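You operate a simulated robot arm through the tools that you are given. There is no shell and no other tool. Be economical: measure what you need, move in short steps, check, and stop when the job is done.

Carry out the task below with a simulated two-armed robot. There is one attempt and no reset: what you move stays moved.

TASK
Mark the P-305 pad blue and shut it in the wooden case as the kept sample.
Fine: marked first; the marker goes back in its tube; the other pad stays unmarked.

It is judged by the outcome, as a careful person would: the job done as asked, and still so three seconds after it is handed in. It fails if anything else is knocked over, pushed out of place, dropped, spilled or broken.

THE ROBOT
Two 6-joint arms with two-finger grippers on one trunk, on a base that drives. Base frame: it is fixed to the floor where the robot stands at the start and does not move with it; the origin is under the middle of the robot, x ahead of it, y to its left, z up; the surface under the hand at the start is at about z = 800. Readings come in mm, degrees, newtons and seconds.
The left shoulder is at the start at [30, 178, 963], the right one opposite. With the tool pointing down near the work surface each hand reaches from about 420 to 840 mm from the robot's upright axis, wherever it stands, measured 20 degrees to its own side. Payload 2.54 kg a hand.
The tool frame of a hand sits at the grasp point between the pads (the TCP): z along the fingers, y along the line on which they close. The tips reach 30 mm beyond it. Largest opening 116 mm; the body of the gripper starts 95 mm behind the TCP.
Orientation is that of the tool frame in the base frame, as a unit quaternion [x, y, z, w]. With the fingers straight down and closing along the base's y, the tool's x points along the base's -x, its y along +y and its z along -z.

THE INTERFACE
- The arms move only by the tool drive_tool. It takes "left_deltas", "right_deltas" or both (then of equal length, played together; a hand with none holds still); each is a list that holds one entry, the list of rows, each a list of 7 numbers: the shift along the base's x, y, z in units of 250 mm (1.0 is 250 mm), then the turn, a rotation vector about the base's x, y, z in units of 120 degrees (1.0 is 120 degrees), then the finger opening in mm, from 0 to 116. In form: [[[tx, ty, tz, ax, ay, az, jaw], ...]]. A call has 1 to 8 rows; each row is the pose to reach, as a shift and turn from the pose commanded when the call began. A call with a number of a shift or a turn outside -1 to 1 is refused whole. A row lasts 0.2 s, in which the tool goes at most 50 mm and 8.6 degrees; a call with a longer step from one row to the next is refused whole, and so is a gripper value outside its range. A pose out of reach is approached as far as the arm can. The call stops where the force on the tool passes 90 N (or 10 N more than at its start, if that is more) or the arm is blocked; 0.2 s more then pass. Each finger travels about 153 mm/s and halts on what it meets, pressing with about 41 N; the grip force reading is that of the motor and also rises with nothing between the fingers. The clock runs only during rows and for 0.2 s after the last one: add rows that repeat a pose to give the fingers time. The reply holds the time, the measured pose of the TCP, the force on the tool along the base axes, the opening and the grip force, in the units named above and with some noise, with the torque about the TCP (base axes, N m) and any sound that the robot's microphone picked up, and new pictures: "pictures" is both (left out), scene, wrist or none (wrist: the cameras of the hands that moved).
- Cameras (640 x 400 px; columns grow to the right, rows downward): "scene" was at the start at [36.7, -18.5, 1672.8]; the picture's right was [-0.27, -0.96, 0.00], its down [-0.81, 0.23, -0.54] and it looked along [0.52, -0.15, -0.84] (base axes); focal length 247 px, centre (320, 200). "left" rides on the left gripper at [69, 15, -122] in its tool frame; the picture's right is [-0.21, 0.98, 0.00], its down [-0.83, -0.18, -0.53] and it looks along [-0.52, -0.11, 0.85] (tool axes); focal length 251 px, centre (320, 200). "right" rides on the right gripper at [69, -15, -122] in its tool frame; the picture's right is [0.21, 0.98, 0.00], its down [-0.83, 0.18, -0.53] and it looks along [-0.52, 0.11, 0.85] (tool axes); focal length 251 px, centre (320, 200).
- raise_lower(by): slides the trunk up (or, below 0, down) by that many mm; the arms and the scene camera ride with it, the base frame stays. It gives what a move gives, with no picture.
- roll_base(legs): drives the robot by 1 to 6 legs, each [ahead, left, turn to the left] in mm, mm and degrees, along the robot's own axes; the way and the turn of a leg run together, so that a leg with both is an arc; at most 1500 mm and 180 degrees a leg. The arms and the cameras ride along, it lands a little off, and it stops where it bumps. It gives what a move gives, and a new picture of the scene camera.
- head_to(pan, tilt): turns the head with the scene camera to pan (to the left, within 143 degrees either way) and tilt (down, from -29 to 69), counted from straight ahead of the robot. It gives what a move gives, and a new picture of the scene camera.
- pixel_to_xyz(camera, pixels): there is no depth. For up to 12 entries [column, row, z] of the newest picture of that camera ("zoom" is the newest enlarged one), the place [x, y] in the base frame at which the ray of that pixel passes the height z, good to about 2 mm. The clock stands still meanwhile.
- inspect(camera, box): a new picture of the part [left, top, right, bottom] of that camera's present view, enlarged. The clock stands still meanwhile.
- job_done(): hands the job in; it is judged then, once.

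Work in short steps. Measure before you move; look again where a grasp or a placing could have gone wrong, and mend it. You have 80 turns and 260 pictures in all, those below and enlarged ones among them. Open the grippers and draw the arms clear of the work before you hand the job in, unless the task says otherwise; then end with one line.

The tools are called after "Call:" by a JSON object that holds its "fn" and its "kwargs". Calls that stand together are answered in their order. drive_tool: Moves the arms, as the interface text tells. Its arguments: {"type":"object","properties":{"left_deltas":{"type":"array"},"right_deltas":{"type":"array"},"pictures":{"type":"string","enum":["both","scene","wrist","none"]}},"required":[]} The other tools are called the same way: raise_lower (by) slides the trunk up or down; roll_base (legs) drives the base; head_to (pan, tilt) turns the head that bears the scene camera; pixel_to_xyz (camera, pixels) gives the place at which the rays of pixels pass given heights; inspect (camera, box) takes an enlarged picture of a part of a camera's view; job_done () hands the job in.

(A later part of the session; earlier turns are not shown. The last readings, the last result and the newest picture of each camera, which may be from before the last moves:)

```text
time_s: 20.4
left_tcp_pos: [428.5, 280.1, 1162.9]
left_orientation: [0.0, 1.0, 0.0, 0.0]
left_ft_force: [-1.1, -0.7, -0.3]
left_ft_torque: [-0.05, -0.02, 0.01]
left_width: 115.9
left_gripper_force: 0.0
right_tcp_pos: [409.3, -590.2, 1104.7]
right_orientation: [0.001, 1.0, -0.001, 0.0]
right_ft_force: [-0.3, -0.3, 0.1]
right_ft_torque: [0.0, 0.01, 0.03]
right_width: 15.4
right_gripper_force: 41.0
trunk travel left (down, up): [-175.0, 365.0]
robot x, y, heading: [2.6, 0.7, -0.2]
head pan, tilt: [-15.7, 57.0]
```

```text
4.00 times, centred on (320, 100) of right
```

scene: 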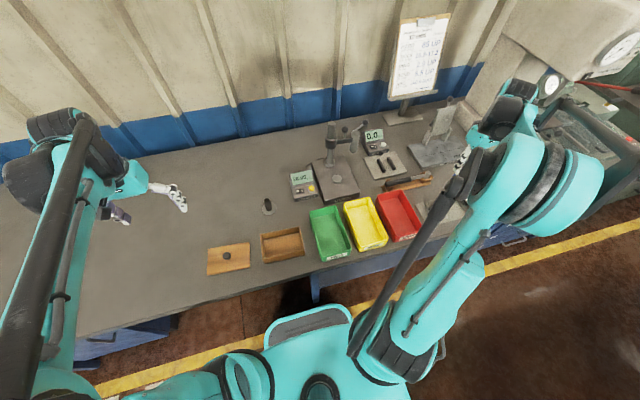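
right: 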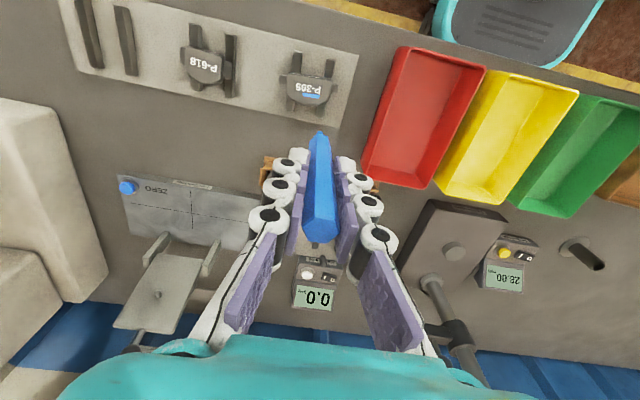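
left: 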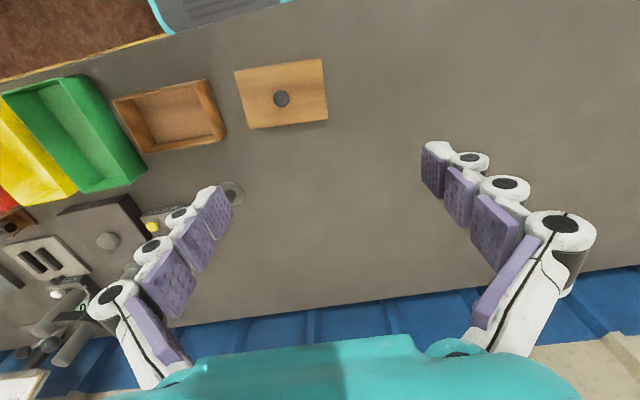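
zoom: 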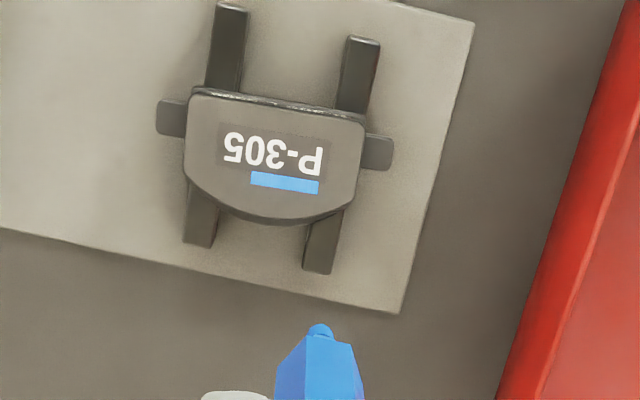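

The mark is clear. I carry the marker back along the same way to the tube.

Call:
{"fn": "drive_tool", "kwargs": {"right_deltas": [[[0, 0.18, 0, 0, 0, 0, 0], [0, 0.36, 0, 0, 0, 0, 0], [0, 0.54, 0, 0, 0, 0, 0], [0, 0.72, 0, 0, 0, 0, 0], [0, 0.9, 0, 0, 0, 0, 0], [0, 1.0, 0, 0, 0, 0, 0]]], "pictures": "none"}}

Call:
{"fn": "drive_tool", "kwargs": {"right_deltas": [[[0, 0.17, 0, 0, 0, 0, 0], [0, 0.34, 0, 0, 0, 0, 0], [0.01, 0.51, 0, 0, 0, 0, 0], [0.04, 0.69, 0, 0, 0, 0, 0], [0.1, 0.86, 0, 0, 0, 0, 0], [0.2, 1.0, 0, 0, 0, 0, 0]]], "pictures": "none"}}

Call:
{"fn": "drive_tool", "kwargs": {"right_deltas": [[[0.1, 0.16, 0, 0, 0, 0, 0], [0.21, 0.31, 0, 0, 0, 0, 0], [0.34, 0.44, 0, 0, 0, 0, 0], [0.48, 0.52, 0, 0, 0, 0, 0], [0.57, 0.52, 0, 0, 0, 0, 0], [0.57, 0.52, 0, 0, 0, 0, 0]]]}}

```text
time_s: 21.8
left_tcp_pos: [429.0, 278.6, 1162.4]
left_orientation: [0.0, 1.0, 0.0, 0.0]
left_ft_force: [-0.1, 0.2, 0.0]
left_ft_torque: [-0.01, -0.02, 0.02]
left_width: 116.1
left_gripper_force: 0.0
right_tcp_pos: [406.6, -338.9, 1102.2]
right_orientation: [0.0, 1.0, 0.0, 0.0]
right_ft_force: [0.6, 0.1, 0.0]
right_ft_torque: [0.04, 0.03, 0.0]
right_width: 15.5
right_gripper_force: 41.5
trunk travel left (down, up): [-175.0, 365.0]
robot x, y, heading: [-2.0, -1.4, 0.1]
head pan, tilt: [-15.7, 57.0]
```

```text
time_s: 23.2
left_tcp_pos: [430.8, 280.6, 1163.1]
left_orientation: [0.0, 1.0, 0.0, -0.001]
left_ft_force: [1.3, 1.0, 0.5]
left_ft_torque: [0.01, 0.02, -0.06]
left_width: 116.3
left_gripper_force: 0.0
right_tcp_pos: [461.2, -87.9, 1104.3]
right_orientation: [0.0, 1.0, 0.0, 0.0]
right_ft_force: [0.7, 0.3, -0.5]
right_ft_torque: [0.0, 0.02, 0.05]
right_width: 15.3
right_gripper_force: 40.7
trunk travel left (down, up): [-175.0, 365.0]
robot x, y, heading: [-2.0, -2.3, -0.0]
head pan, tilt: [-15.7, 57.0]
```

```text
time_s: 24.6
left_tcp_pos: [428.3, 279.0, 1162.6]
left_orientation: [-0.001, 1.0, 0.0, 0.0]
left_ft_force: [0.0, 0.1, -0.5]
left_ft_torque: [0.01, -0.02, -0.03]
left_width: 116.1
left_gripper_force: 0.2
right_tcp_pos: [600.2, 41.1, 1102.3]
right_orientation: [0.0, 1.0, 0.0, 0.0]
right_ft_force: [0.5, -0.5, 0.1]
right_ft_torque: [0.0, -0.01, 0.0]
right_width: 15.3
right_gripper_force: 40.9
trunk travel left (down, up): [-175.0, 365.0]
robot x, y, heading: [-0.3, 1.4, -0.1]
head pan, tilt: [-15.7, 57.0]
```

scene: 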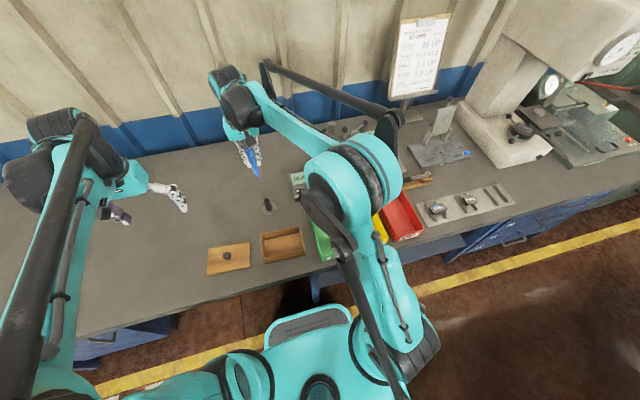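
right: 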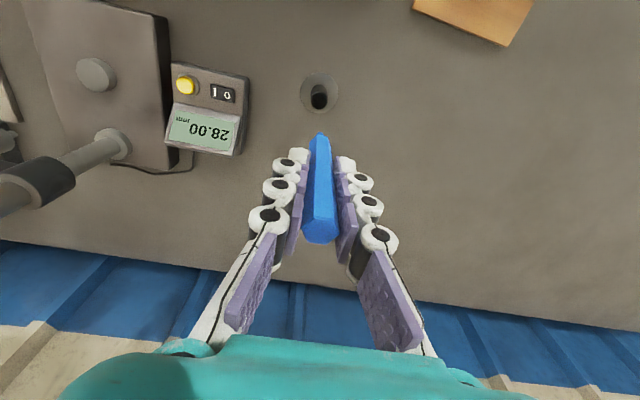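

Net command offset from lift-off is about (+1,-1.5) mm; I correct it and lower to TCP z≈975, tip just above the rim, then look.

Call:
{"fn": "drive_tool", "kwargs": {"right_deltas": [[[-0.002, 0.006, -0.15, 0, 0, 0, 0], [-0.004, 0.006, -0.3, 0, 0, 0, 0], [-0.004, 0.006, -0.42, 0, 0, 0, 0], [-0.004, 0.006, -0.504, 0, 0, 0, 0], [-0.004, 0.006, -0.504, 0, 0, 0, 0]]], "pictures": "none"}}

Call:
{"fn": "inspect", "kwargs": {"camera": "right", "box": [270, 70, 370, 170]}}

Call:
{"fn": "inspect", "kwargs": {"camera": "scene", "box": [236, 160, 300, 220]}}

```text
time_s: 25.8
left_tcp_pos: [429.4, 279.2, 1162.7]
left_orientation: [0.0, 1.0, 0.001, 0.0]
left_ft_force: [0.0, -0.2, -0.9]
left_ft_torque: [0.0, 0.06, 0.02]
left_width: 116.0
left_gripper_force: 0.1
right_tcp_pos: [600.8, 41.3, 977.9]
right_orientation: [0.001, 1.0, -0.001, -0.001]
right_ft_force: [0.1, 0.1, -0.1]
right_ft_torque: [0.02, 0.0, 0.0]
right_width: 15.4
right_gripper_force: 41.0
trunk travel left (down, up): [-175.0, 365.0]
robot x, y, heading: [-1.2, 1.1, -0.1]
head pan, tilt: [-15.7, 57.0]
```

```text
4.00 times, centred on (320, 120) of right
```

zoom: 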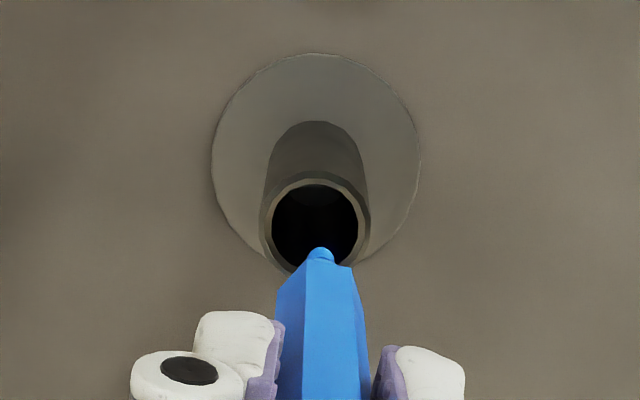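

```text
6.67 times, centred on (268, 190) of scene
```

zoom: 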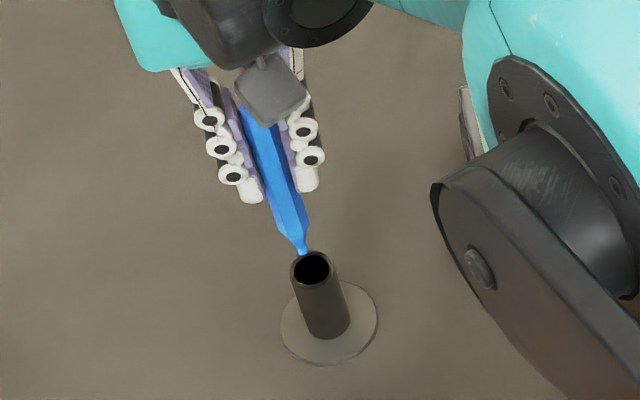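

Tip nearly above the hole centre (tip x 320, hole 315 zoomed). I lower to where the tip enters and look again.

Call:
{"fn": "drive_tool", "kwargs": {"right_deltas": [[[0, -0.002, -0.03, 0, 0, 0, 0], [0, -0.003, -0.07, 0, 0, 0, 0], [0, -0.003, -0.07, 0, 0, 0, 0]]], "pictures": "none"}}

Call:
{"fn": "inspect", "kwargs": {"camera": "right", "box": [270, 70, 370, 170]}}

Call:
{"fn": "inspect", "kwargs": {"camera": "scene", "box": [252, 180, 284, 210]}}

```text
time_s: 26.6
left_tcp_pos: [429.4, 279.2, 1161.4]
left_orientation: [0.001, 1.0, 0.0, 0.0]
left_ft_force: [1.1, -0.5, 0.9]
left_ft_torque: [0.03, 0.01, -0.03]
left_width: 116.1
left_gripper_force: 0.0
right_tcp_pos: [602.3, 40.8, 960.4]
right_orientation: [0.0, 1.0, 0.0, 0.0]
right_ft_force: [-0.5, -0.4, -0.4]
right_ft_torque: [0.01, -0.03, 0.02]
right_width: 15.6
right_gripper_force: 41.5
trunk travel left (down, up): [-175.0, 365.0]
robot x, y, heading: [0.3, 0.6, 0.0]
head pan, tilt: [-15.7, 57.0]
```

```text
4.00 times, centred on (320, 120) of right
```

zoom: 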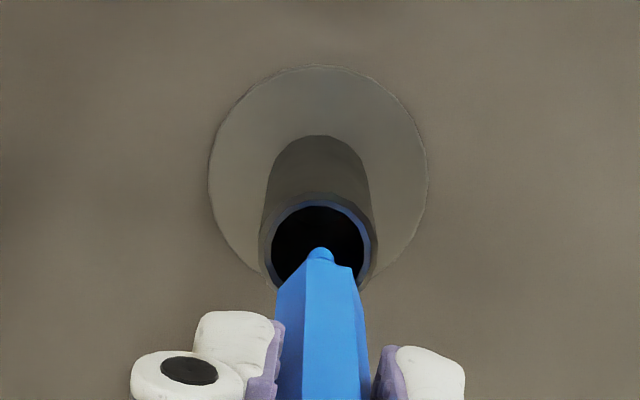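

```text
13.33 times, centred on (268, 195) of scene
```

zoom: 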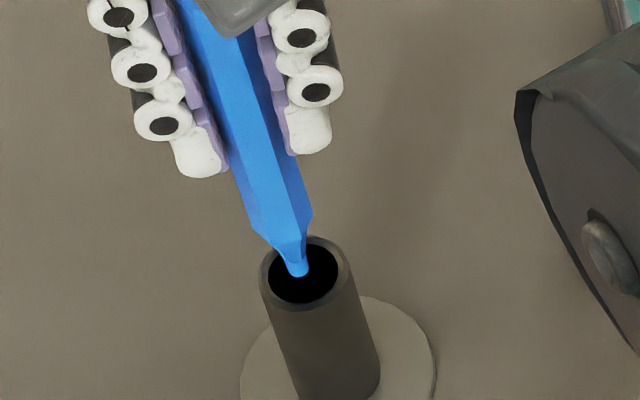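

Tip is inside the mouth in both views. I lower in small rows toward TCP z≈906.

Call:
{"fn": "drive_tool", "kwargs": {"right_deltas": [[[0, 0, -0.04, 0, 0, 0, 0], [0, 0, -0.08, 0, 0, 0, 0], [0, 0, -0.12, 0, 0, 0, 0], [0, 0, -0.16, 0, 0, 0, 0], [0, 0, -0.19, 0, 0, 0, 0], [0, 0, -0.21, 0, 0, 0, 0]]], "pictures": "wrist"}}

```text
time_s: 28.0
left_tcp_pos: [429.4, 280.4, 1163.3]
left_orientation: [0.0, 1.0, 0.0, 0.0]
left_ft_force: [0.4, -0.1, -0.2]
left_ft_torque: [-0.01, 0.02, -0.03]
left_width: 116.2
left_gripper_force: 0.0
right_tcp_pos: [599.6, 38.7, 907.3]
right_orientation: [0.0, 1.0, -0.001, 0.001]
right_ft_force: [0.3, -0.6, -0.3]
right_ft_torque: [-0.03, 0.0, 0.04]
right_width: 15.5
right_gripper_force: 40.9
trunk travel left (down, up): [-175.0, 365.0]
robot x, y, heading: [0.6, -0.4, -0.1]
head pan, tilt: [-15.7, 57.0]
```

right: 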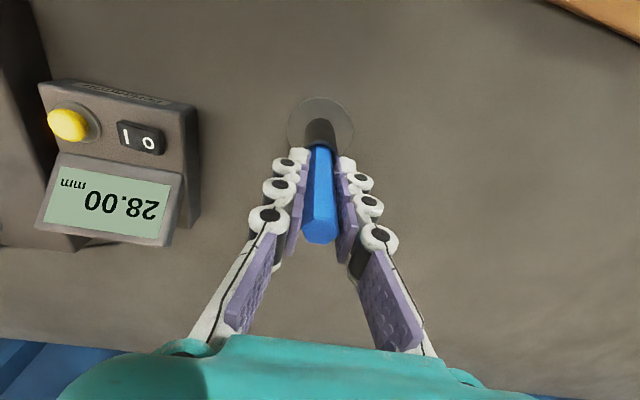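

Marker slid in freely. I lower 3 mm more and open.

Call:
{"fn": "drive_tool", "kwargs": {"right_deltas": [[[0, 0, -0.012, 0, 0, 0, 0], [0, 0, -0.012, 0, 0, 0, 18], [0, 0, -0.012, 0, 0, 0, 30], [0, 0, -0.012, 0, 0, 0, 50], [0, 0, -0.012, 0, 0, 0, 60]]], "pictures": "none"}}

Call:
{"fn": "drive_tool", "kwargs": {"right_deltas": [[[0, 0, 0.12, 0, 0, 0, 60], [0, 0, 0.3, 0, 0, 0, 60], [0, 0, 0.48, 0, 0, 0, 60], [0, 0, 0.66, 0, 0, 0, 60], [0, 0, 0.8, 0, 0, 0, 60]]]}}

```text
time_s: 29.2
left_tcp_pos: [429.9, 278.8, 1162.9]
left_orientation: [0.0, 1.0, 0.0, 0.001]
left_ft_force: [0.8, -0.1, -0.3]
left_ft_torque: [0.02, -0.01, 0.01]
left_width: 116.0
left_gripper_force: 0.1
right_tcp_pos: [600.9, 39.5, 904.3]
right_orientation: [0.0, 1.0, 0.001, 0.001]
right_ft_force: [-0.2, 0.1, -0.6]
right_ft_torque: [0.01, -0.03, 0.01]
right_width: 59.9
right_gripper_force: 0.0
trunk travel left (down, up): [-175.0, 365.0]
robot x, y, heading: [-0.6, 2.3, -0.1]
head pan, tilt: [-15.7, 57.0]
```

```text
time_s: 30.4
left_tcp_pos: [428.6, 279.4, 1162.4]
left_orientation: [0.0, 1.0, 0.0, 0.0]
left_ft_force: [-0.7, 0.5, 0.1]
left_ft_torque: [0.0, 0.01, -0.02]
left_width: 116.1
left_gripper_force: 0.0
right_tcp_pos: [600.6, 39.0, 1103.7]
right_orientation: [0.0, 1.0, -0.001, -0.001]
right_ft_force: [-0.1, 1.3, 0.1]
right_ft_torque: [0.0, 0.0, 0.0]
right_width: 59.8
right_gripper_force: 0.1
trunk travel left (down, up): [-175.0, 365.0]
robot x, y, heading: [-0.2, 0.9, -0.3]
head pan, tilt: [-15.7, 57.0]
```

scene: 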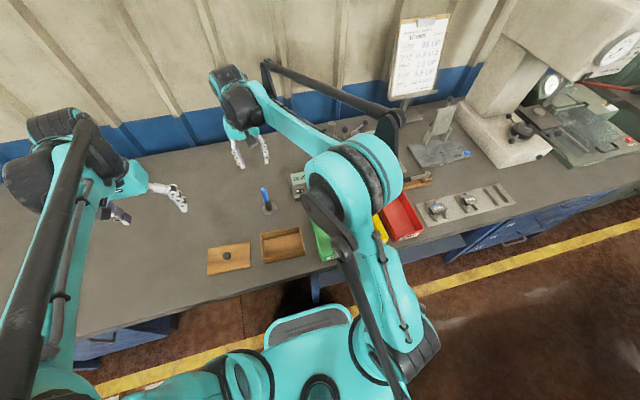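
right: 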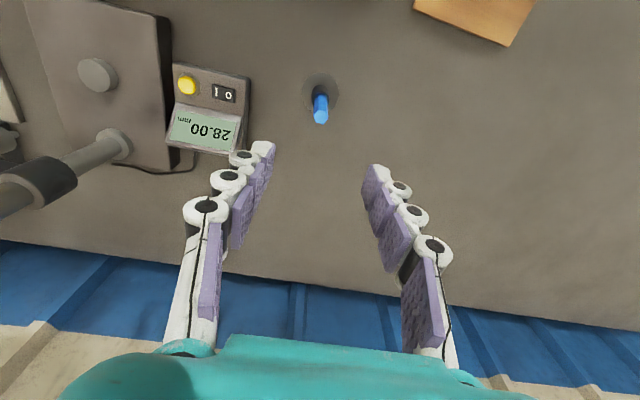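

Marker is back in its tube. Now I go to the pad again, turning the hand -85° about z on the way so the fingers close along the pad's short side.

Call:
{"fn": "drive_tool", "kwargs": {"right_deltas": [[[-0.16, 0, 0, 0, 0, 0, 75], [-0.31, -0.1, 0, 0, 0, 0, 75], [-0.44, -0.24, 0, 0, 0, 0, 75], [-0.54, -0.4, 0, 0, 0, 0, 75], [-0.62, -0.57, 0, 0, 0, 0, 75], [-0.69, -0.74, 0, 0, 0, 0, 75], [-0.74, -0.91, 0, 0, 0, 0, 75], [-0.77, -1.0, 0, 0, 0, 0, 75]]], "pictures": "none"}}

Call:
{"fn": "drive_tool", "kwargs": {"right_deltas": [[[0, -0.125, 0, 0, 0, -0.07, 75], [0, -0.25, 0, 0, 0, -0.14, 75], [0, -0.375, 0, 0, 0, -0.21, 75], [0, -0.5, 0, 0, 0, -0.28, 75], [0, -0.625, 0, 0, 0, -0.35, 75], [0, -0.75, 0, 0, 0, -0.42, 75], [0, -0.875, 0, 0, 0, -0.49, 75], [0, -1.0, 0, 0, 0, -0.56, 75]]], "pictures": "none"}}

Call:
{"fn": "drive_tool", "kwargs": {"right_deltas": [[[0, -0.12, 0, 0, 0, -0.05, 75], [0, -0.24, 0, 0, 0, -0.1, 75], [0, -0.36, 0, 0, 0, -0.148, 75], [0, -0.48, 0, 0, 0, -0.148, 75], [0, -0.6, 0, 0, 0, -0.148, 75]]]}}

```text
time_s: 32.2
left_tcp_pos: [429.2, 279.8, 1162.8]
left_orientation: [0.001, 1.0, 0.0, 0.0]
left_ft_force: [-0.4, -0.1, -0.4]
left_ft_torque: [0.03, 0.03, 0.02]
left_width: 115.8
left_gripper_force: 0.0
right_tcp_pos: [406.1, -208.9, 1104.8]
right_orientation: [0.001, 1.0, 0.0, 0.0]
right_ft_force: [-0.5, -0.8, -0.1]
right_ft_torque: [0.03, 0.01, -0.05]
right_width: 75.2
right_gripper_force: 0.1
trunk travel left (down, up): [-175.0, 365.0]
robot x, y, heading: [2.7, -4.7, -0.0]
head pan, tilt: [-15.7, 57.0]
```

```text
time_s: 34.0
left_tcp_pos: [430.6, 278.7, 1163.2]
left_orientation: [0.0, 1.0, 0.001, 0.0]
left_ft_force: [-1.3, -0.1, 0.2]
left_ft_torque: [0.0, 0.04, 0.0]
left_width: 116.0
left_gripper_force: 0.0
right_tcp_pos: [408.0, -461.4, 1102.8]
right_orientation: [0.553, 0.833, 0.0, 0.001]
right_ft_force: [0.0, -0.3, -0.2]
right_ft_torque: [0.04, 0.04, 0.0]
right_width: 74.9
right_gripper_force: 0.1
trunk travel left (down, up): [-175.0, 365.0]
robot x, y, heading: [1.2, 1.5, 0.1]
head pan, tilt: [-15.7, 57.0]
```

```text
time_s: 35.2
left_tcp_pos: [430.8, 277.7, 1162.7]
left_orientation: [0.0, 1.0, 0.001, 0.0]
left_ft_force: [0.2, -0.8, 0.6]
left_ft_torque: [0.02, -0.01, 0.0]
left_width: 116.0
left_gripper_force: 0.0
right_tcp_pos: [409.9, -611.0, 1102.2]
right_orientation: [0.676, 0.737, 0.0, 0.0]
right_ft_force: [-0.3, -0.1, -0.7]
right_ft_torque: [0.07, 0.0, 0.0]
right_width: 74.9
right_gripper_force: 0.1
trunk travel left (down, up): [-175.0, 365.0]
robot x, y, heading: [-2.0, 0.3, 0.0]
head pan, tilt: [-15.7, 57.0]
```

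scene: 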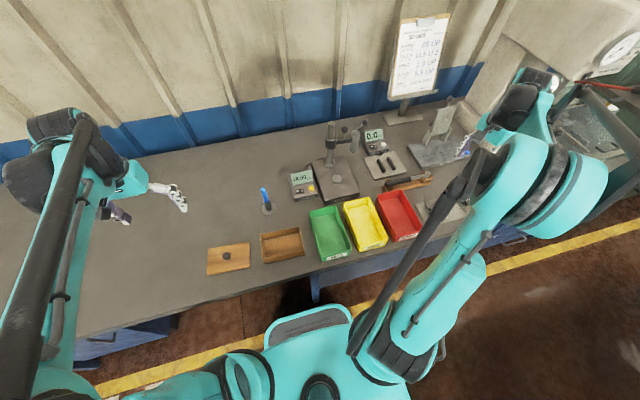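
right: 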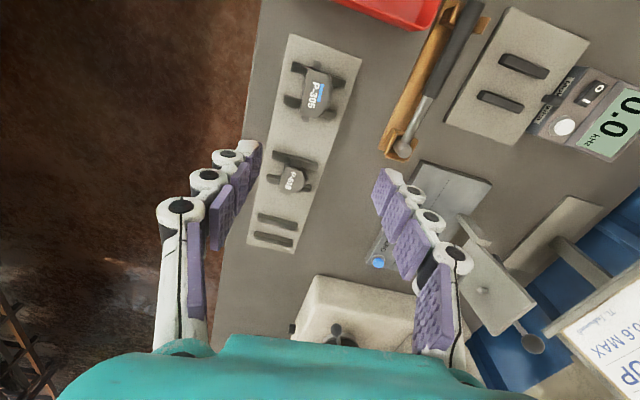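

I enlarge the pad in this view (≈(316,92)) and measure its outline.

Call:
{"fn": "inspect", "kwargs": {"camera": "right", "box": [270, 50, 366, 130]}}

```text
5.00 times, centred on (318, 90) of right
```

zoom: 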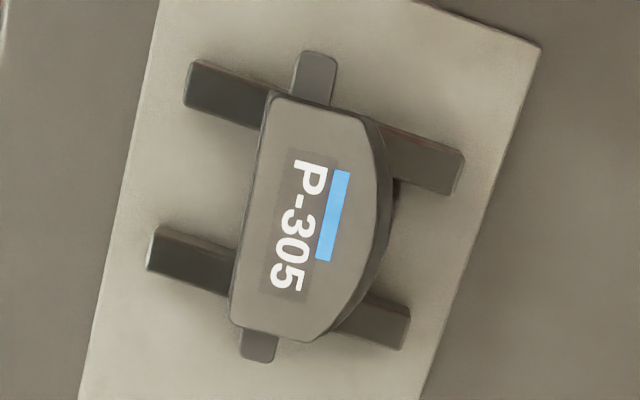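

Call:
{"fn": "pixel_to_xyz", "kwargs": {"camera": "zoom", "pixels": [[270, 98, 831], [365, 120, 831], [232, 320, 831], [315, 340, 831], [375, 200, 831], [250, 210, 831], [314, 55, 820], [258, 360, 820], [222, 92, 812], [195, 265, 812], [430, 160, 812], [375, 322, 812]]}}

```text
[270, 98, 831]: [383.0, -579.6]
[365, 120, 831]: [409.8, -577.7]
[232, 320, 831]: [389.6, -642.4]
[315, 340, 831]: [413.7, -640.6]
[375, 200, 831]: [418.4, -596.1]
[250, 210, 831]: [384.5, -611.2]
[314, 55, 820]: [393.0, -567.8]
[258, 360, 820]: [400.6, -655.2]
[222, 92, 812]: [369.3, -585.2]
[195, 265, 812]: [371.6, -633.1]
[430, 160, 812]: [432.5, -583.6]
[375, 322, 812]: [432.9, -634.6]
```

Pad spans x≈386–422 at y≈-611, axis turned 6° – hand is at 5°, fine. I shift -4.5 mm in x and lower to TCP z≈872.

Call:
{"fn": "drive_tool", "kwargs": {"right_deltas": [[[-0.018, 0, -0.16, 0, 0, 0.008, 75], [-0.018, 0, -0.32, 0, 0, 0.008, 75], [-0.018, 0, -0.48, 0, 0, 0.008, 75], [-0.018, 0, -0.64, 0, 0, 0.008, 75], [-0.018, 0, -0.78, 0, 0, 0.008, 75], [-0.018, 0, -0.88, 0, 0, 0.008, 75], [-0.018, 0, -0.92, 0, 0, 0.008, 75]]], "pictures": "wrist"}}

Call:
{"fn": "inspect", "kwargs": {"camera": "right", "box": [200, 60, 440, 210]}}

```text
time_s: 36.8
left_tcp_pos: [428.9, 279.5, 1163.3]
left_orientation: [0.0, 1.0, -0.001, 0.0]
left_ft_force: [0.0, -0.7, -0.1]
left_ft_torque: [-0.02, 0.0, -0.01]
left_width: 116.1
left_gripper_force: 0.1
right_tcp_pos: [403.8, -609.6, 874.4]
right_orientation: [0.669, 0.743, 0.0, 0.0]
right_ft_force: [-0.5, 0.1, 1.2]
right_ft_torque: [0.01, 0.01, 0.01]
right_width: 75.1
right_gripper_force: 0.1
trunk travel left (down, up): [-175.0, 365.0]
robot x, y, heading: [2.4, 1.9, 0.0]
head pan, tilt: [-15.7, 57.0]
```

right: 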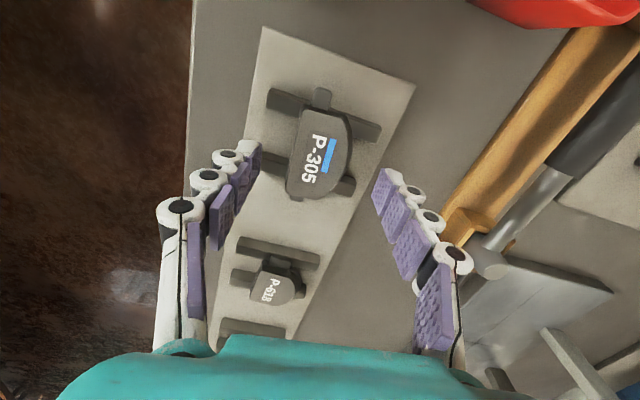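

```text
2.67 times, centred on (320, 135) of right
```

zoom: 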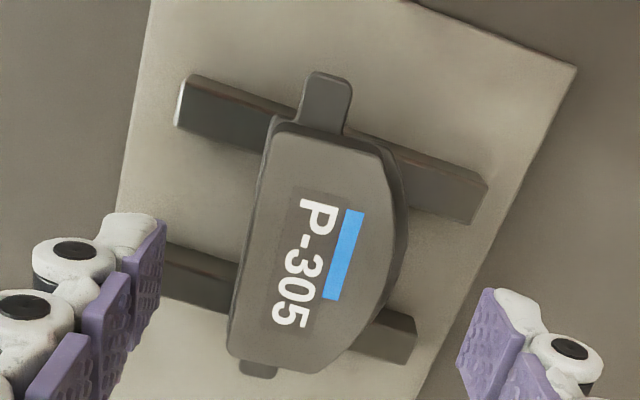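

Aligned. I lower to TCP z≈847 and check, then close.

Call:
{"fn": "drive_tool", "kwargs": {"right_deltas": [[[0, 0, -0.05, 0, 0, 0, 75], [0, 0, -0.1, 0, 0, 0, 75], [0, 0, -0.11, 0, 0, 0, 75]]], "pictures": "none"}}

Call:
{"fn": "inspect", "kwargs": {"camera": "right", "box": [200, 60, 440, 210]}}

```text
time_s: 37.6
left_tcp_pos: [428.7, 278.8, 1162.9]
left_orientation: [0.0, 1.0, 0.0, 0.001]
left_ft_force: [0.4, 0.7, 0.3]
left_ft_torque: [0.03, 0.01, 0.0]
left_width: 116.2
left_gripper_force: 0.3
right_tcp_pos: [402.8, -609.5, 847.9]
right_orientation: [0.669, 0.743, 0.0, -0.001]
right_ft_force: [0.1, 0.1, 0.7]
right_ft_torque: [-0.01, 0.0, -0.02]
right_width: 74.9
right_gripper_force: 0.0
trunk travel left (down, up): [-175.0, 365.0]
robot x, y, heading: [4.1, 1.2, 0.1]
head pan, tilt: [-15.7, 57.0]
```

```text
2.67 times, centred on (320, 135) of right
```

zoom: 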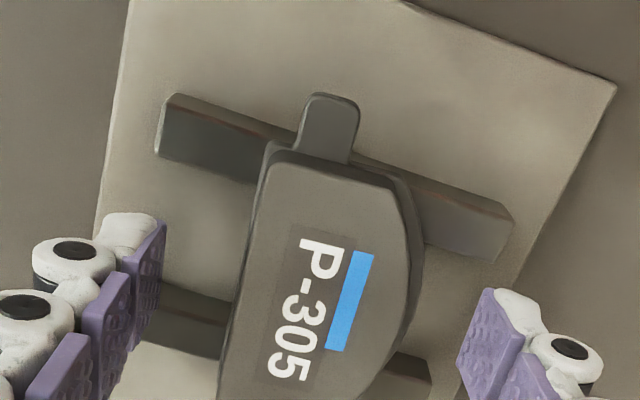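

I check finger-to-rail clearance: left finger pad edges (165,222)/(160,312) against the rail ends.

Call:
{"fn": "pixel_to_xyz", "kwargs": {"camera": "zoom", "pixels": [[165, 222, 818], [160, 312, 818], [120, 215, 818], [178, 95, 815], [155, 155, 810], [165, 283, 815], [230, 355, 808], [490, 290, 818], [458, 365, 818], [425, 405, 815], [510, 215, 815]]}}

Call:
{"fn": "inspect", "kwargs": {"camera": "right", "box": [220, 120, 420, 245]}}

```text
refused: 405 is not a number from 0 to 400
```

```text
3.20 times, centred on (320, 182) of right
```

zoom: 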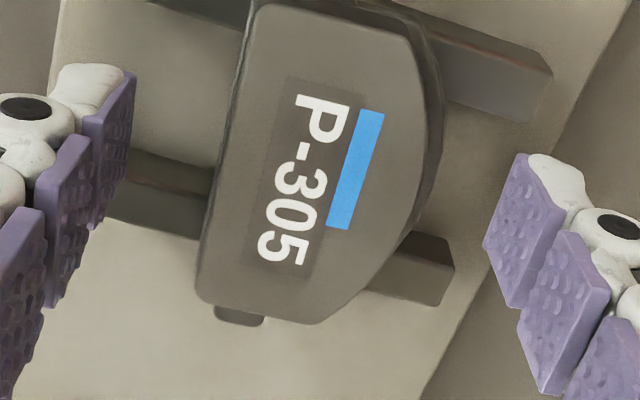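

Call:
{"fn": "pixel_to_xyz", "kwargs": {"camera": "zoom", "pixels": [[130, 72, 818], [128, 182, 818], [135, 150, 815], [135, 150, 810], [525, 155, 818], [485, 245, 818], [455, 245, 815], [435, 235, 815], [550, 70, 815], [540, 120, 808]]}}

```text
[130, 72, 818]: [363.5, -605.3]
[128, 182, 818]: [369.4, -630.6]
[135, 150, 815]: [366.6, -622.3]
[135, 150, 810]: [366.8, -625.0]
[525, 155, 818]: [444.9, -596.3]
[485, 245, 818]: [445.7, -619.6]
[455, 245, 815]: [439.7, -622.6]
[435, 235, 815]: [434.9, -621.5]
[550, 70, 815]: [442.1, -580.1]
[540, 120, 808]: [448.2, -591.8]
```

Pads are ~17 mm thick, so rail tops are at ≈814; at TCP z≈850 the tips pass above them. I raise 2 mm and close gradually.

Call:
{"fn": "drive_tool", "kwargs": {"right_deltas": [[[0, 0, 0.01, 0, 0, 0, 75], [0, 0, 0.01, 0, 0, 0, 60], [0, 0, 0.01, 0, 0, 0, 48], [0, 0, 0.01, 0, 0, 0, 42], [0, 0, 0.01, 0, 0, 0, 37]]], "pictures": "none"}}

Call:
{"fn": "inspect", "kwargs": {"camera": "right", "box": [220, 80, 420, 205]}}

```text
time_s: 38.8
left_tcp_pos: [429.5, 280.0, 1163.5]
left_orientation: [0.0, 1.0, 0.0, 0.0]
left_ft_force: [0.6, -0.5, 0.6]
left_ft_torque: [0.03, 0.01, 0.02]
left_width: 115.9
left_gripper_force: 0.0
right_tcp_pos: [403.3, -610.0, 850.1]
right_orientation: [0.669, 0.743, 0.0, 0.0]
right_ft_force: [0.8, -0.1, 2.7]
right_ft_torque: [0.07, -0.02, -0.03]
right_width: 43.2
right_gripper_force: 41.4
trunk travel left (down, up): [-175.0, 365.0]
robot x, y, heading: [-0.2, -4.5, -0.1]
head pan, tilt: [-15.7, 57.0]
```

```text
3.20 times, centred on (320, 142) of right
```

zoom: 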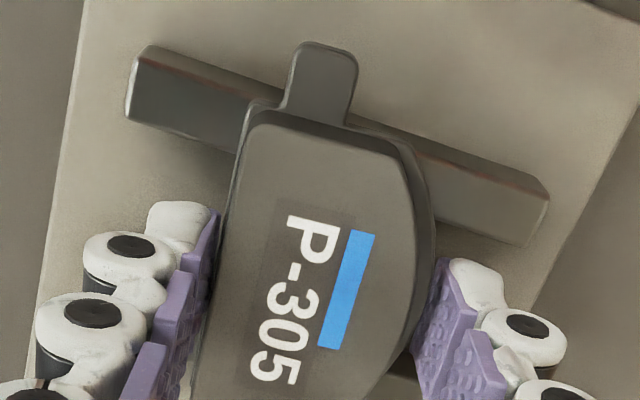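

Gripped at 43 mm, no disturbance. I lift gently 30 mm and check.

Call:
{"fn": "drive_tool", "kwargs": {"right_deltas": [[[0, 0, 0, 0, 0, 0, 30], [0, 0, 0.02, 0, 0, 0, 30], [0, 0, 0.06, 0, 0, 0, 30], [0, 0, 0.12, 0, 0, 0, 30]]], "pictures": "wrist"}}

```text
time_s: 39.8
left_tcp_pos: [430.3, 280.3, 1162.5]
left_orientation: [0.0, 1.0, -0.001, -0.001]
left_ft_force: [0.5, 0.6, -0.3]
left_ft_torque: [-0.01, 0.0, 0.01]
left_width: 116.3
left_gripper_force: 0.0
right_tcp_pos: [403.4, -609.3, 879.6]
right_orientation: [0.669, 0.743, 0.0, 0.0]
right_ft_force: [0.1, -0.5, -0.1]
right_ft_torque: [0.03, -0.02, -0.03]
right_width: 31.2
right_gripper_force: 0.9
trunk travel left (down, up): [-175.0, 365.0]
robot x, y, heading: [3.8, 2.2, 0.1]
head pan, tilt: [-15.7, 57.0]
```

right: 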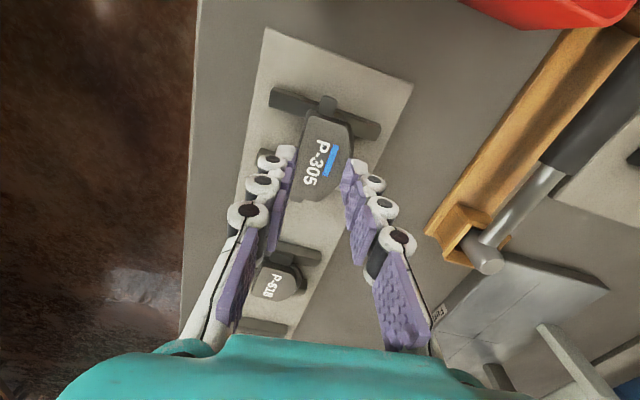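

The fingers slipped off (width 31): the tips had caught only the backing plate's lip. The pad is still on the rails; I inspect its place.

Call:
{"fn": "inspect", "kwargs": {"camera": "right", "box": [240, 80, 400, 210]}}

Call:
{"fn": "drive_tool", "kwargs": {"right_deltas": [[[0, 0, 0.06, 0, 0, 0, 50], [0, 0, 0.12, 0, 0, 0, 75], [0, 0, 0.12, 0, 0, 0, 75]]], "pictures": "none"}}

Call:
{"fn": "inspect", "kwargs": {"camera": "right", "box": [240, 60, 400, 180]}}

```text
3.08 times, centred on (320, 145) of right
```

zoom: 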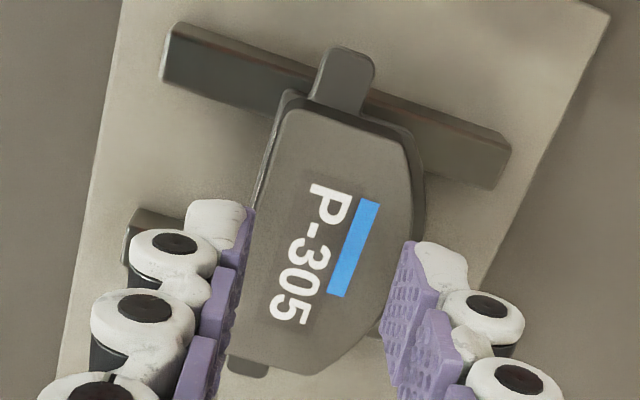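

```text
time_s: 40.6
left_tcp_pos: [428.7, 278.9, 1163.3]
left_orientation: [0.0, 1.0, 0.0, 0.0]
left_ft_force: [-1.0, 0.1, 0.2]
left_ft_torque: [0.0, 0.01, -0.03]
left_width: 116.3
left_gripper_force: 0.2
right_tcp_pos: [404.3, -609.7, 909.8]
right_orientation: [0.67, 0.743, 0.0, 0.0]
right_ft_force: [0.1, -0.5, -1.0]
right_ft_torque: [0.0, -0.01, 0.0]
right_width: 75.3
right_gripper_force: 0.0
trunk travel left (down, up): [-175.0, 365.0]
robot x, y, heading: [-1.8, 0.5, -0.1]
head pan, tilt: [-15.7, 57.0]
```

```text
3.33 times, centred on (320, 120) of right
```

zoom: 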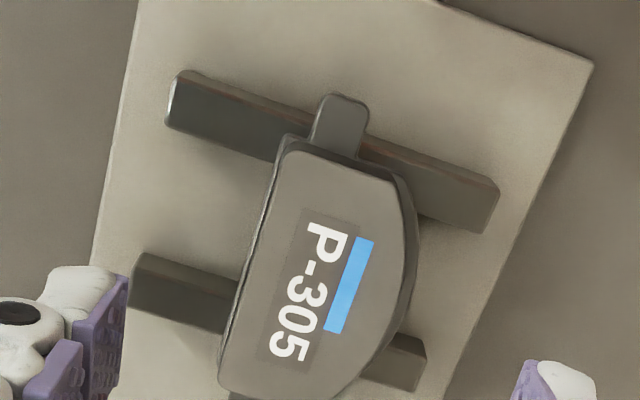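

Pad is intact on the rails. I re-measure pad edges and rail gap from this clear view.

Call:
{"fn": "pixel_to_xyz", "kwargs": {"camera": "zoom", "pixels": [[286, 140, 831], [222, 385, 831], [400, 180, 831], [403, 270, 831], [415, 255, 818], [347, 97, 818], [180, 130, 808], [480, 230, 808], [150, 253, 814], [425, 345, 814], [187, 72, 814], [498, 187, 814]]}}

```text
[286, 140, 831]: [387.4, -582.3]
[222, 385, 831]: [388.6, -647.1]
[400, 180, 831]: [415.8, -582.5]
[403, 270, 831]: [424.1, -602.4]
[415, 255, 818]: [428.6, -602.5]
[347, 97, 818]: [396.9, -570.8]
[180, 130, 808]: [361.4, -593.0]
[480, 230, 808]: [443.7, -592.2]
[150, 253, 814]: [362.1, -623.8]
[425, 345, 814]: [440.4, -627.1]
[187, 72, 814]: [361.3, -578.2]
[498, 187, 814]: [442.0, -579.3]
```

Pad now lies at ≈1° yaw, x 388–429, and the rail gap is y -592…-624. I turn the hand by -5°, centre at (408,-608.5) and lower so the tips go between the rails.

Call:
{"fn": "drive_tool", "kwargs": {"right_deltas": [[[0.016, 0.004, -0.08, 0, 0, -0.042, 75], [0.016, 0.004, -0.16, 0, 0, -0.042, 75], [0.016, 0.004, -0.22, 0, 0, -0.042, 75], [0.016, 0.004, -0.24, 0, 0, -0.042, 75]]], "pictures": "none"}}

Call:
{"fn": "inspect", "kwargs": {"camera": "right", "box": [220, 100, 420, 225]}}

```text
time_s: 41.6
left_tcp_pos: [430.7, 279.6, 1162.6]
left_orientation: [0.0, 1.0, 0.0, 0.0]
left_ft_force: [-0.6, -0.4, 1.5]
left_ft_torque: [-0.01, 0.02, 0.0]
left_width: 116.1
left_gripper_force: 0.0
right_tcp_pos: [408.0, -608.9, 849.6]
right_orientation: [0.701, 0.713, 0.0, 0.001]
right_ft_force: [0.3, 0.5, 0.1]
right_ft_torque: [-0.03, -0.02, 0.01]
right_width: 75.1
right_gripper_force: 0.1
trunk travel left (down, up): [-175.0, 365.0]
robot x, y, heading: [-3.0, -0.4, 0.2]
head pan, tilt: [-15.7, 57.0]
```

```text
3.20 times, centred on (320, 162) of right
```

zoom: 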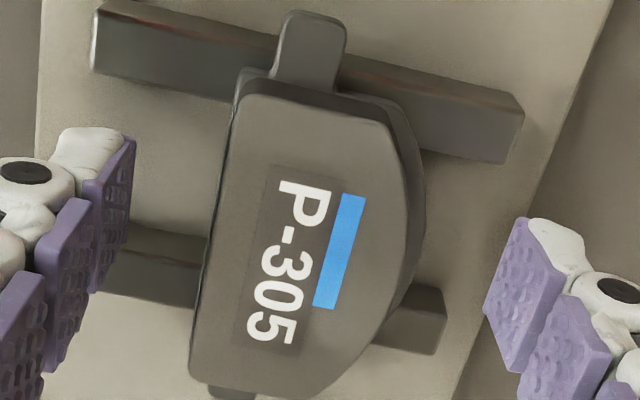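

I check the fingertip edge against the rail edge again.

Call:
{"fn": "pixel_to_xyz", "kwargs": {"camera": "zoom", "pixels": [[134, 138, 819], [128, 240, 819], [528, 218, 819], [485, 310, 819], [150, 224, 814], [440, 290, 814], [130, 78, 807], [505, 163, 807], [305, 12, 820], [232, 396, 820]]}}

```text
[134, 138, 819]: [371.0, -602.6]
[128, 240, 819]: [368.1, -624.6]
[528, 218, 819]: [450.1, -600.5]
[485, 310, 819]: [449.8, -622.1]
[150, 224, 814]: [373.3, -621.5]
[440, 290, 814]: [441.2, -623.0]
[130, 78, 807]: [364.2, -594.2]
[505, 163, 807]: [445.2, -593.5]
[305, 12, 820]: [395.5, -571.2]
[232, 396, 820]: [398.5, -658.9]
```

Relative to the rails the fingers sit ~4 mm too far right; I shift +4 mm in y and lower 7.5 mm.

Call:
{"fn": "drive_tool", "kwargs": {"right_deltas": [[[0, 0.016, 0, 0, 0, 0, 75], [0, 0.016, -0.015, 0, 0, 0, 75], [0, 0.016, -0.03, 0, 0, 0, 75]]], "pictures": "none"}}

Call:
{"fn": "inspect", "kwargs": {"camera": "right", "box": [220, 100, 420, 225]}}

```text
time_s: 42.4
left_tcp_pos: [430.1, 279.2, 1162.6]
left_orientation: [0.0, 1.0, 0.0, 0.0]
left_ft_force: [0.4, -0.4, -0.8]
left_ft_torque: [0.02, -0.01, 0.01]
left_width: 115.7
left_gripper_force: 0.0
right_tcp_pos: [408.1, -604.0, 842.0]
right_orientation: [0.701, 0.713, 0.0, 0.0]
right_ft_force: [0.5, 0.9, 0.5]
right_ft_torque: [0.02, -0.02, -0.03]
right_width: 74.8
right_gripper_force: 0.0
trunk travel left (down, up): [-175.0, 365.0]
robot x, y, heading: [3.8, 1.1, 0.1]
head pan, tilt: [-15.7, 57.0]
```

```text
3.20 times, centred on (320, 162) of right
```

zoom: 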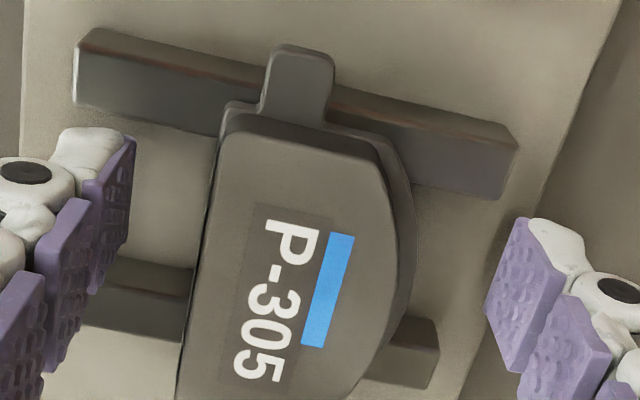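

Tips now sit in the gap between the rails. I close.

Call:
{"fn": "drive_tool", "kwargs": {"right_deltas": [[[0, 0, 0, 0, 0, 0, 60], [0, 0, 0, 0, 0, 0, 50], [0, 0, 0, 0, 0, 0, 42], [0, 0, 0, 0, 0, 0, 36], [0, 0, 0, 0, 0, 0, 30]]], "pictures": "none"}}

Call:
{"fn": "inspect", "kwargs": {"camera": "right", "box": [220, 100, 420, 225]}}

```text
time_s: 43.6
left_tcp_pos: [428.9, 279.4, 1163.8]
left_orientation: [0.0, 1.0, 0.001, 0.0]
left_ft_force: [-1.0, -0.1, 0.7]
left_ft_torque: [-0.01, -0.04, -0.03]
left_width: 115.9
left_gripper_force: 0.0
right_tcp_pos: [409.2, -603.7, 841.1]
right_orientation: [0.701, 0.713, 0.0, -0.001]
right_ft_force: [0.7, 0.0, 1.4]
right_ft_torque: [0.09, 0.05, 0.0]
right_width: 42.3
right_gripper_force: 41.3
trunk travel left (down, up): [-175.0, 365.0]
robot x, y, heading: [-1.8, 1.5, -0.3]
head pan, tilt: [-15.7, 57.0]
```

```text
3.20 times, centred on (320, 162) of right
```

zoom: 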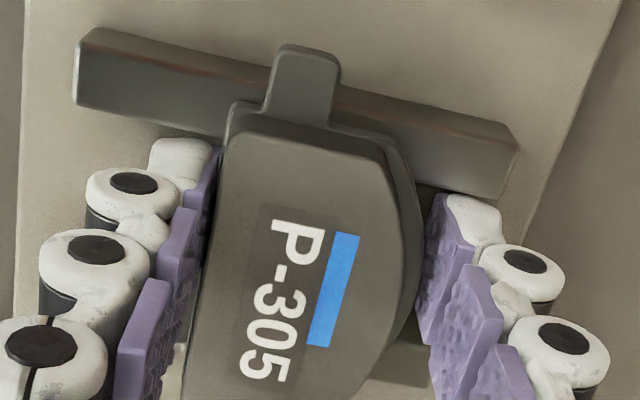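

Width 42.3 with grip 41 N. I lift 5 mm only and check the hold.

Call:
{"fn": "drive_tool", "kwargs": {"right_deltas": [[[0, 0, 0.008, 0, 0, 0, 30], [0, 0, 0.02, 0, 0, 0, 30], [0, 0, 0.02, 0, 0, 0, 30]]], "pictures": "none"}}

Call:
{"fn": "inspect", "kwargs": {"camera": "right", "box": [220, 100, 420, 225]}}

```text
time_s: 44.4
left_tcp_pos: [428.3, 278.9, 1162.8]
left_orientation: [0.001, 1.0, 0.0, 0.0]
left_ft_force: [0.7, 0.1, -0.5]
left_ft_torque: [0.0, 0.01, -0.03]
left_width: 116.0
left_gripper_force: 0.0
right_tcp_pos: [408.3, -605.4, 846.8]
right_orientation: [0.701, 0.714, 0.0, 0.0]
right_ft_force: [0.1, -0.3, -1.8]
right_ft_torque: [0.02, -0.02, -0.03]
right_width: 42.4
right_gripper_force: 40.8
trunk travel left (down, up): [-175.0, 365.0]
robot x, y, heading: [1.4, -0.2, -0.2]
head pan, tilt: [-15.7, 57.0]
```

```text
3.20 times, centred on (320, 162) of right
```

zoom: 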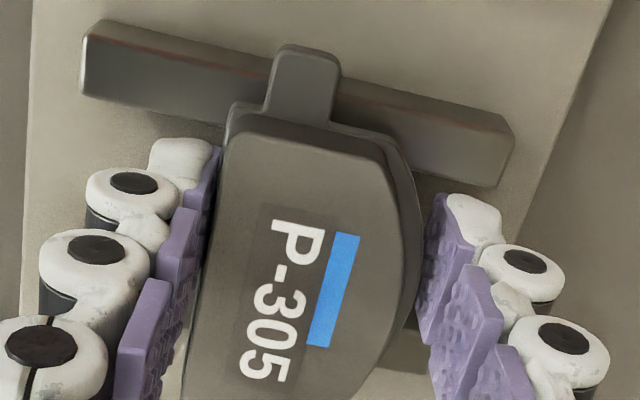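

The pad moves with the hand. I lift 180 mm and carry it toward the case.

Call:
{"fn": "drive_tool", "kwargs": {"right_deltas": [[[0, 0, 0.1, 0, 0, 0, 30], [0, 0, 0.24, 0, 0, 0, 30], [0, 0, 0.4, 0, 0, 0, 30], [0, 0, 0.56, 0, 0, 0, 30], [0, 0, 0.72, 0, 0, 0, 30]]], "pictures": "wrist"}}

Call:
{"fn": "drive_tool", "kwargs": {"right_deltas": [[[0, 0.12, 0, 0, 0, 0, 30], [0, 0.26, 0, 0, 0, 0, 30], [0, 0.4, 0, 0, 0, 0, 30], [0, 0.54, 0, 0, 0, 0, 30], [0, 0.68, 0, 0, 0, 0, 30], [0, 0.82, 0, 0, 0, 0, 30], [0, 0.92, 0, 0, 0, 0, 30], [0, 1.0, 0, 0, 0, 0, 30]]], "pictures": "none"}}

Call:
{"fn": "drive_tool", "kwargs": {"right_deltas": [[[0, 0.12, 0, 0, 0, 0, 30], [0, 0.26, 0, 0, 0, 0, 30], [0, 0.4, 0, 0, 0, 0, 30], [0, 0.54, 0, 0, 0, 0, 30], [0, 0.68, 0, 0, 0, 0, 30], [0, 0.82, 0, 0, 0, 0, 30], [0, 0.92, 0, 0, 0, 0, 30], [0, 1.0, 0, 0, 0, 0, 30]]]}}

```text
time_s: 45.6
left_tcp_pos: [428.9, 279.7, 1163.3]
left_orientation: [0.0, 1.0, 0.0, 0.0]
left_ft_force: [-0.5, -0.2, -0.1]
left_ft_torque: [-0.02, 0.01, 0.0]
left_width: 115.8
left_gripper_force: 0.0
right_tcp_pos: [407.6, -605.8, 1027.9]
right_orientation: [0.701, 0.713, -0.001, 0.0]
right_ft_force: [0.1, -0.1, -2.1]
right_ft_torque: [-0.04, -0.02, -0.01]
right_width: 42.7
right_gripper_force: 41.0
trunk travel left (down, up): [-175.0, 365.0]
robot x, y, heading: [-0.0, 0.5, -0.1]
head pan, tilt: [-15.7, 57.0]
```

right: 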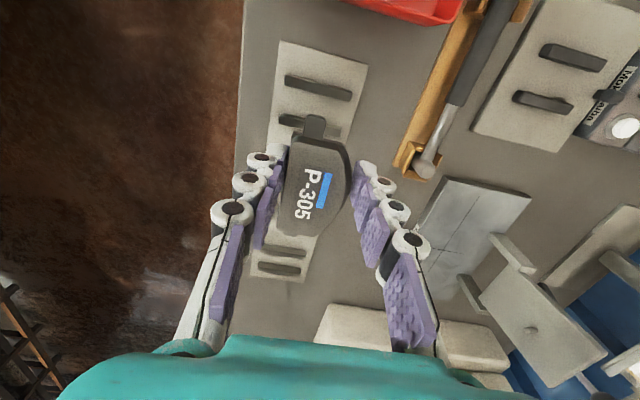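

```text
time_s: 47.4
left_tcp_pos: [429.5, 279.1, 1162.4]
left_orientation: [0.0, 1.0, 0.001, 0.0]
left_ft_force: [0.2, -0.6, -0.7]
left_ft_torque: [0.01, -0.01, 0.0]
left_width: 115.9
left_gripper_force: 0.1
right_tcp_pos: [409.0, -354.1, 1026.0]
right_orientation: [0.701, 0.713, -0.001, 0.001]
right_ft_force: [0.5, -0.4, -1.5]
right_ft_torque: [-0.01, 0.04, 0.03]
right_width: 42.3
right_gripper_force: 41.3
trunk travel left (down, up): [-175.0, 365.0]
robot x, y, heading: [1.1, 2.6, 0.1]
head pan, tilt: [-15.7, 57.0]
```

```text
time_s: 49.2
left_tcp_pos: [429.7, 280.2, 1163.1]
left_orientation: [0.001, 1.0, 0.001, 0.0]
left_ft_force: [0.3, 0.4, -0.1]
left_ft_torque: [-0.01, 0.01, 0.0]
left_width: 115.7
left_gripper_force: 0.0
right_tcp_pos: [408.4, -103.1, 1025.3]
right_orientation: [0.7, 0.714, 0.0, 0.0]
right_ft_force: [0.0, -0.2, -1.4]
right_ft_torque: [-0.04, -0.01, -0.03]
right_width: 42.4
right_gripper_force: 41.2
trunk travel left (down, up): [-175.0, 365.0]
robot x, y, heading: [0.8, 1.3, -0.2]
head pan, tilt: [-15.7, 57.0]
```

scene: 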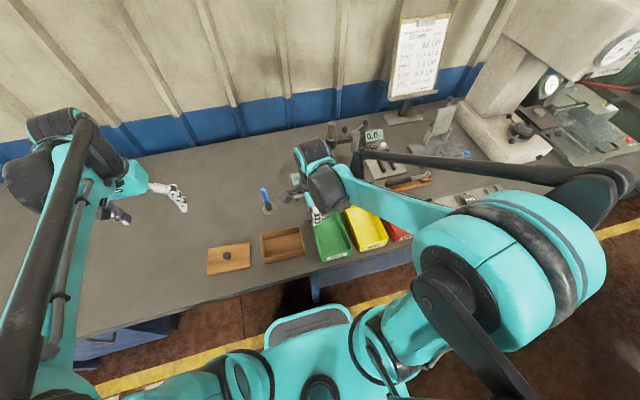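
right: 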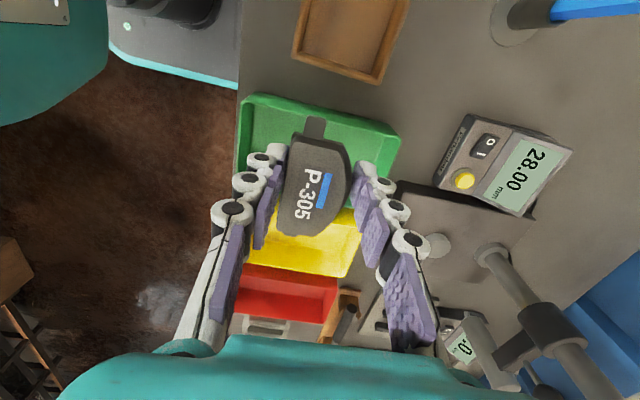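

Pad is carried over the bins. I enlarge the case in the scene view to measure its inner walls.

Call:
{"fn": "inspect", "kwargs": {"camera": "scene", "box": [200, 215, 320, 290]}}

```text
5.33 times, centred on (260, 252) of scene
```

zoom: 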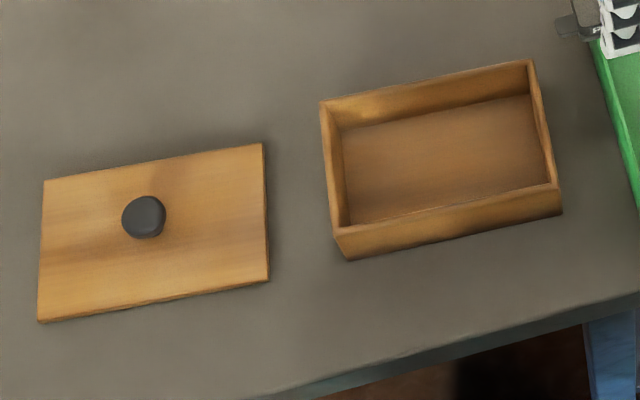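

Call:
{"fn": "pixel_to_xyz", "kwargs": {"camera": "zoom", "pixels": [[347, 259, 800], [561, 213, 800], [335, 234, 825], [335, 234, 830], [335, 234, 835], [557, 188, 830], [534, 60, 830], [321, 100, 830], [350, 222, 806], [548, 183, 806], [530, 95, 806], [342, 130, 806]]}}

Call:
{"fn": "pixel_to_xyz", "kwargs": {"camera": "zoom", "pixels": [[38, 322, 800], [268, 280, 800], [38, 318, 806], [269, 275, 806], [264, 143, 806], [42, 182, 806], [143, 208, 830], [143, 208, 825], [150, 235, 808], [347, 226, 830], [543, 185, 830], [530, 72, 830]]}}

```text
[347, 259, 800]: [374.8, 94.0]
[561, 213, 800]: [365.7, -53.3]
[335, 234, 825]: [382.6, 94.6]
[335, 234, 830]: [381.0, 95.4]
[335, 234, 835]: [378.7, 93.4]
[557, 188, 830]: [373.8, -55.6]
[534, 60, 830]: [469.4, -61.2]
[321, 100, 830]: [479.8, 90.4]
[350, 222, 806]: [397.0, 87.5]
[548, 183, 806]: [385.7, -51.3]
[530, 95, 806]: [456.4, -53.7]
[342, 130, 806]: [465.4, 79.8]
```

```text
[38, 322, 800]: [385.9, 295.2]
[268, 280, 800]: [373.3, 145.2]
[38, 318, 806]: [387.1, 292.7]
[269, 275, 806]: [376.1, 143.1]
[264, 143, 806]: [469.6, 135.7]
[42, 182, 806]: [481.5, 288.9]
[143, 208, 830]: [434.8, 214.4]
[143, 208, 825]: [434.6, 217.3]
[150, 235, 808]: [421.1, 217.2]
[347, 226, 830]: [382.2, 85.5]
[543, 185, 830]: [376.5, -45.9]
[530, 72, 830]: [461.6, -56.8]
```

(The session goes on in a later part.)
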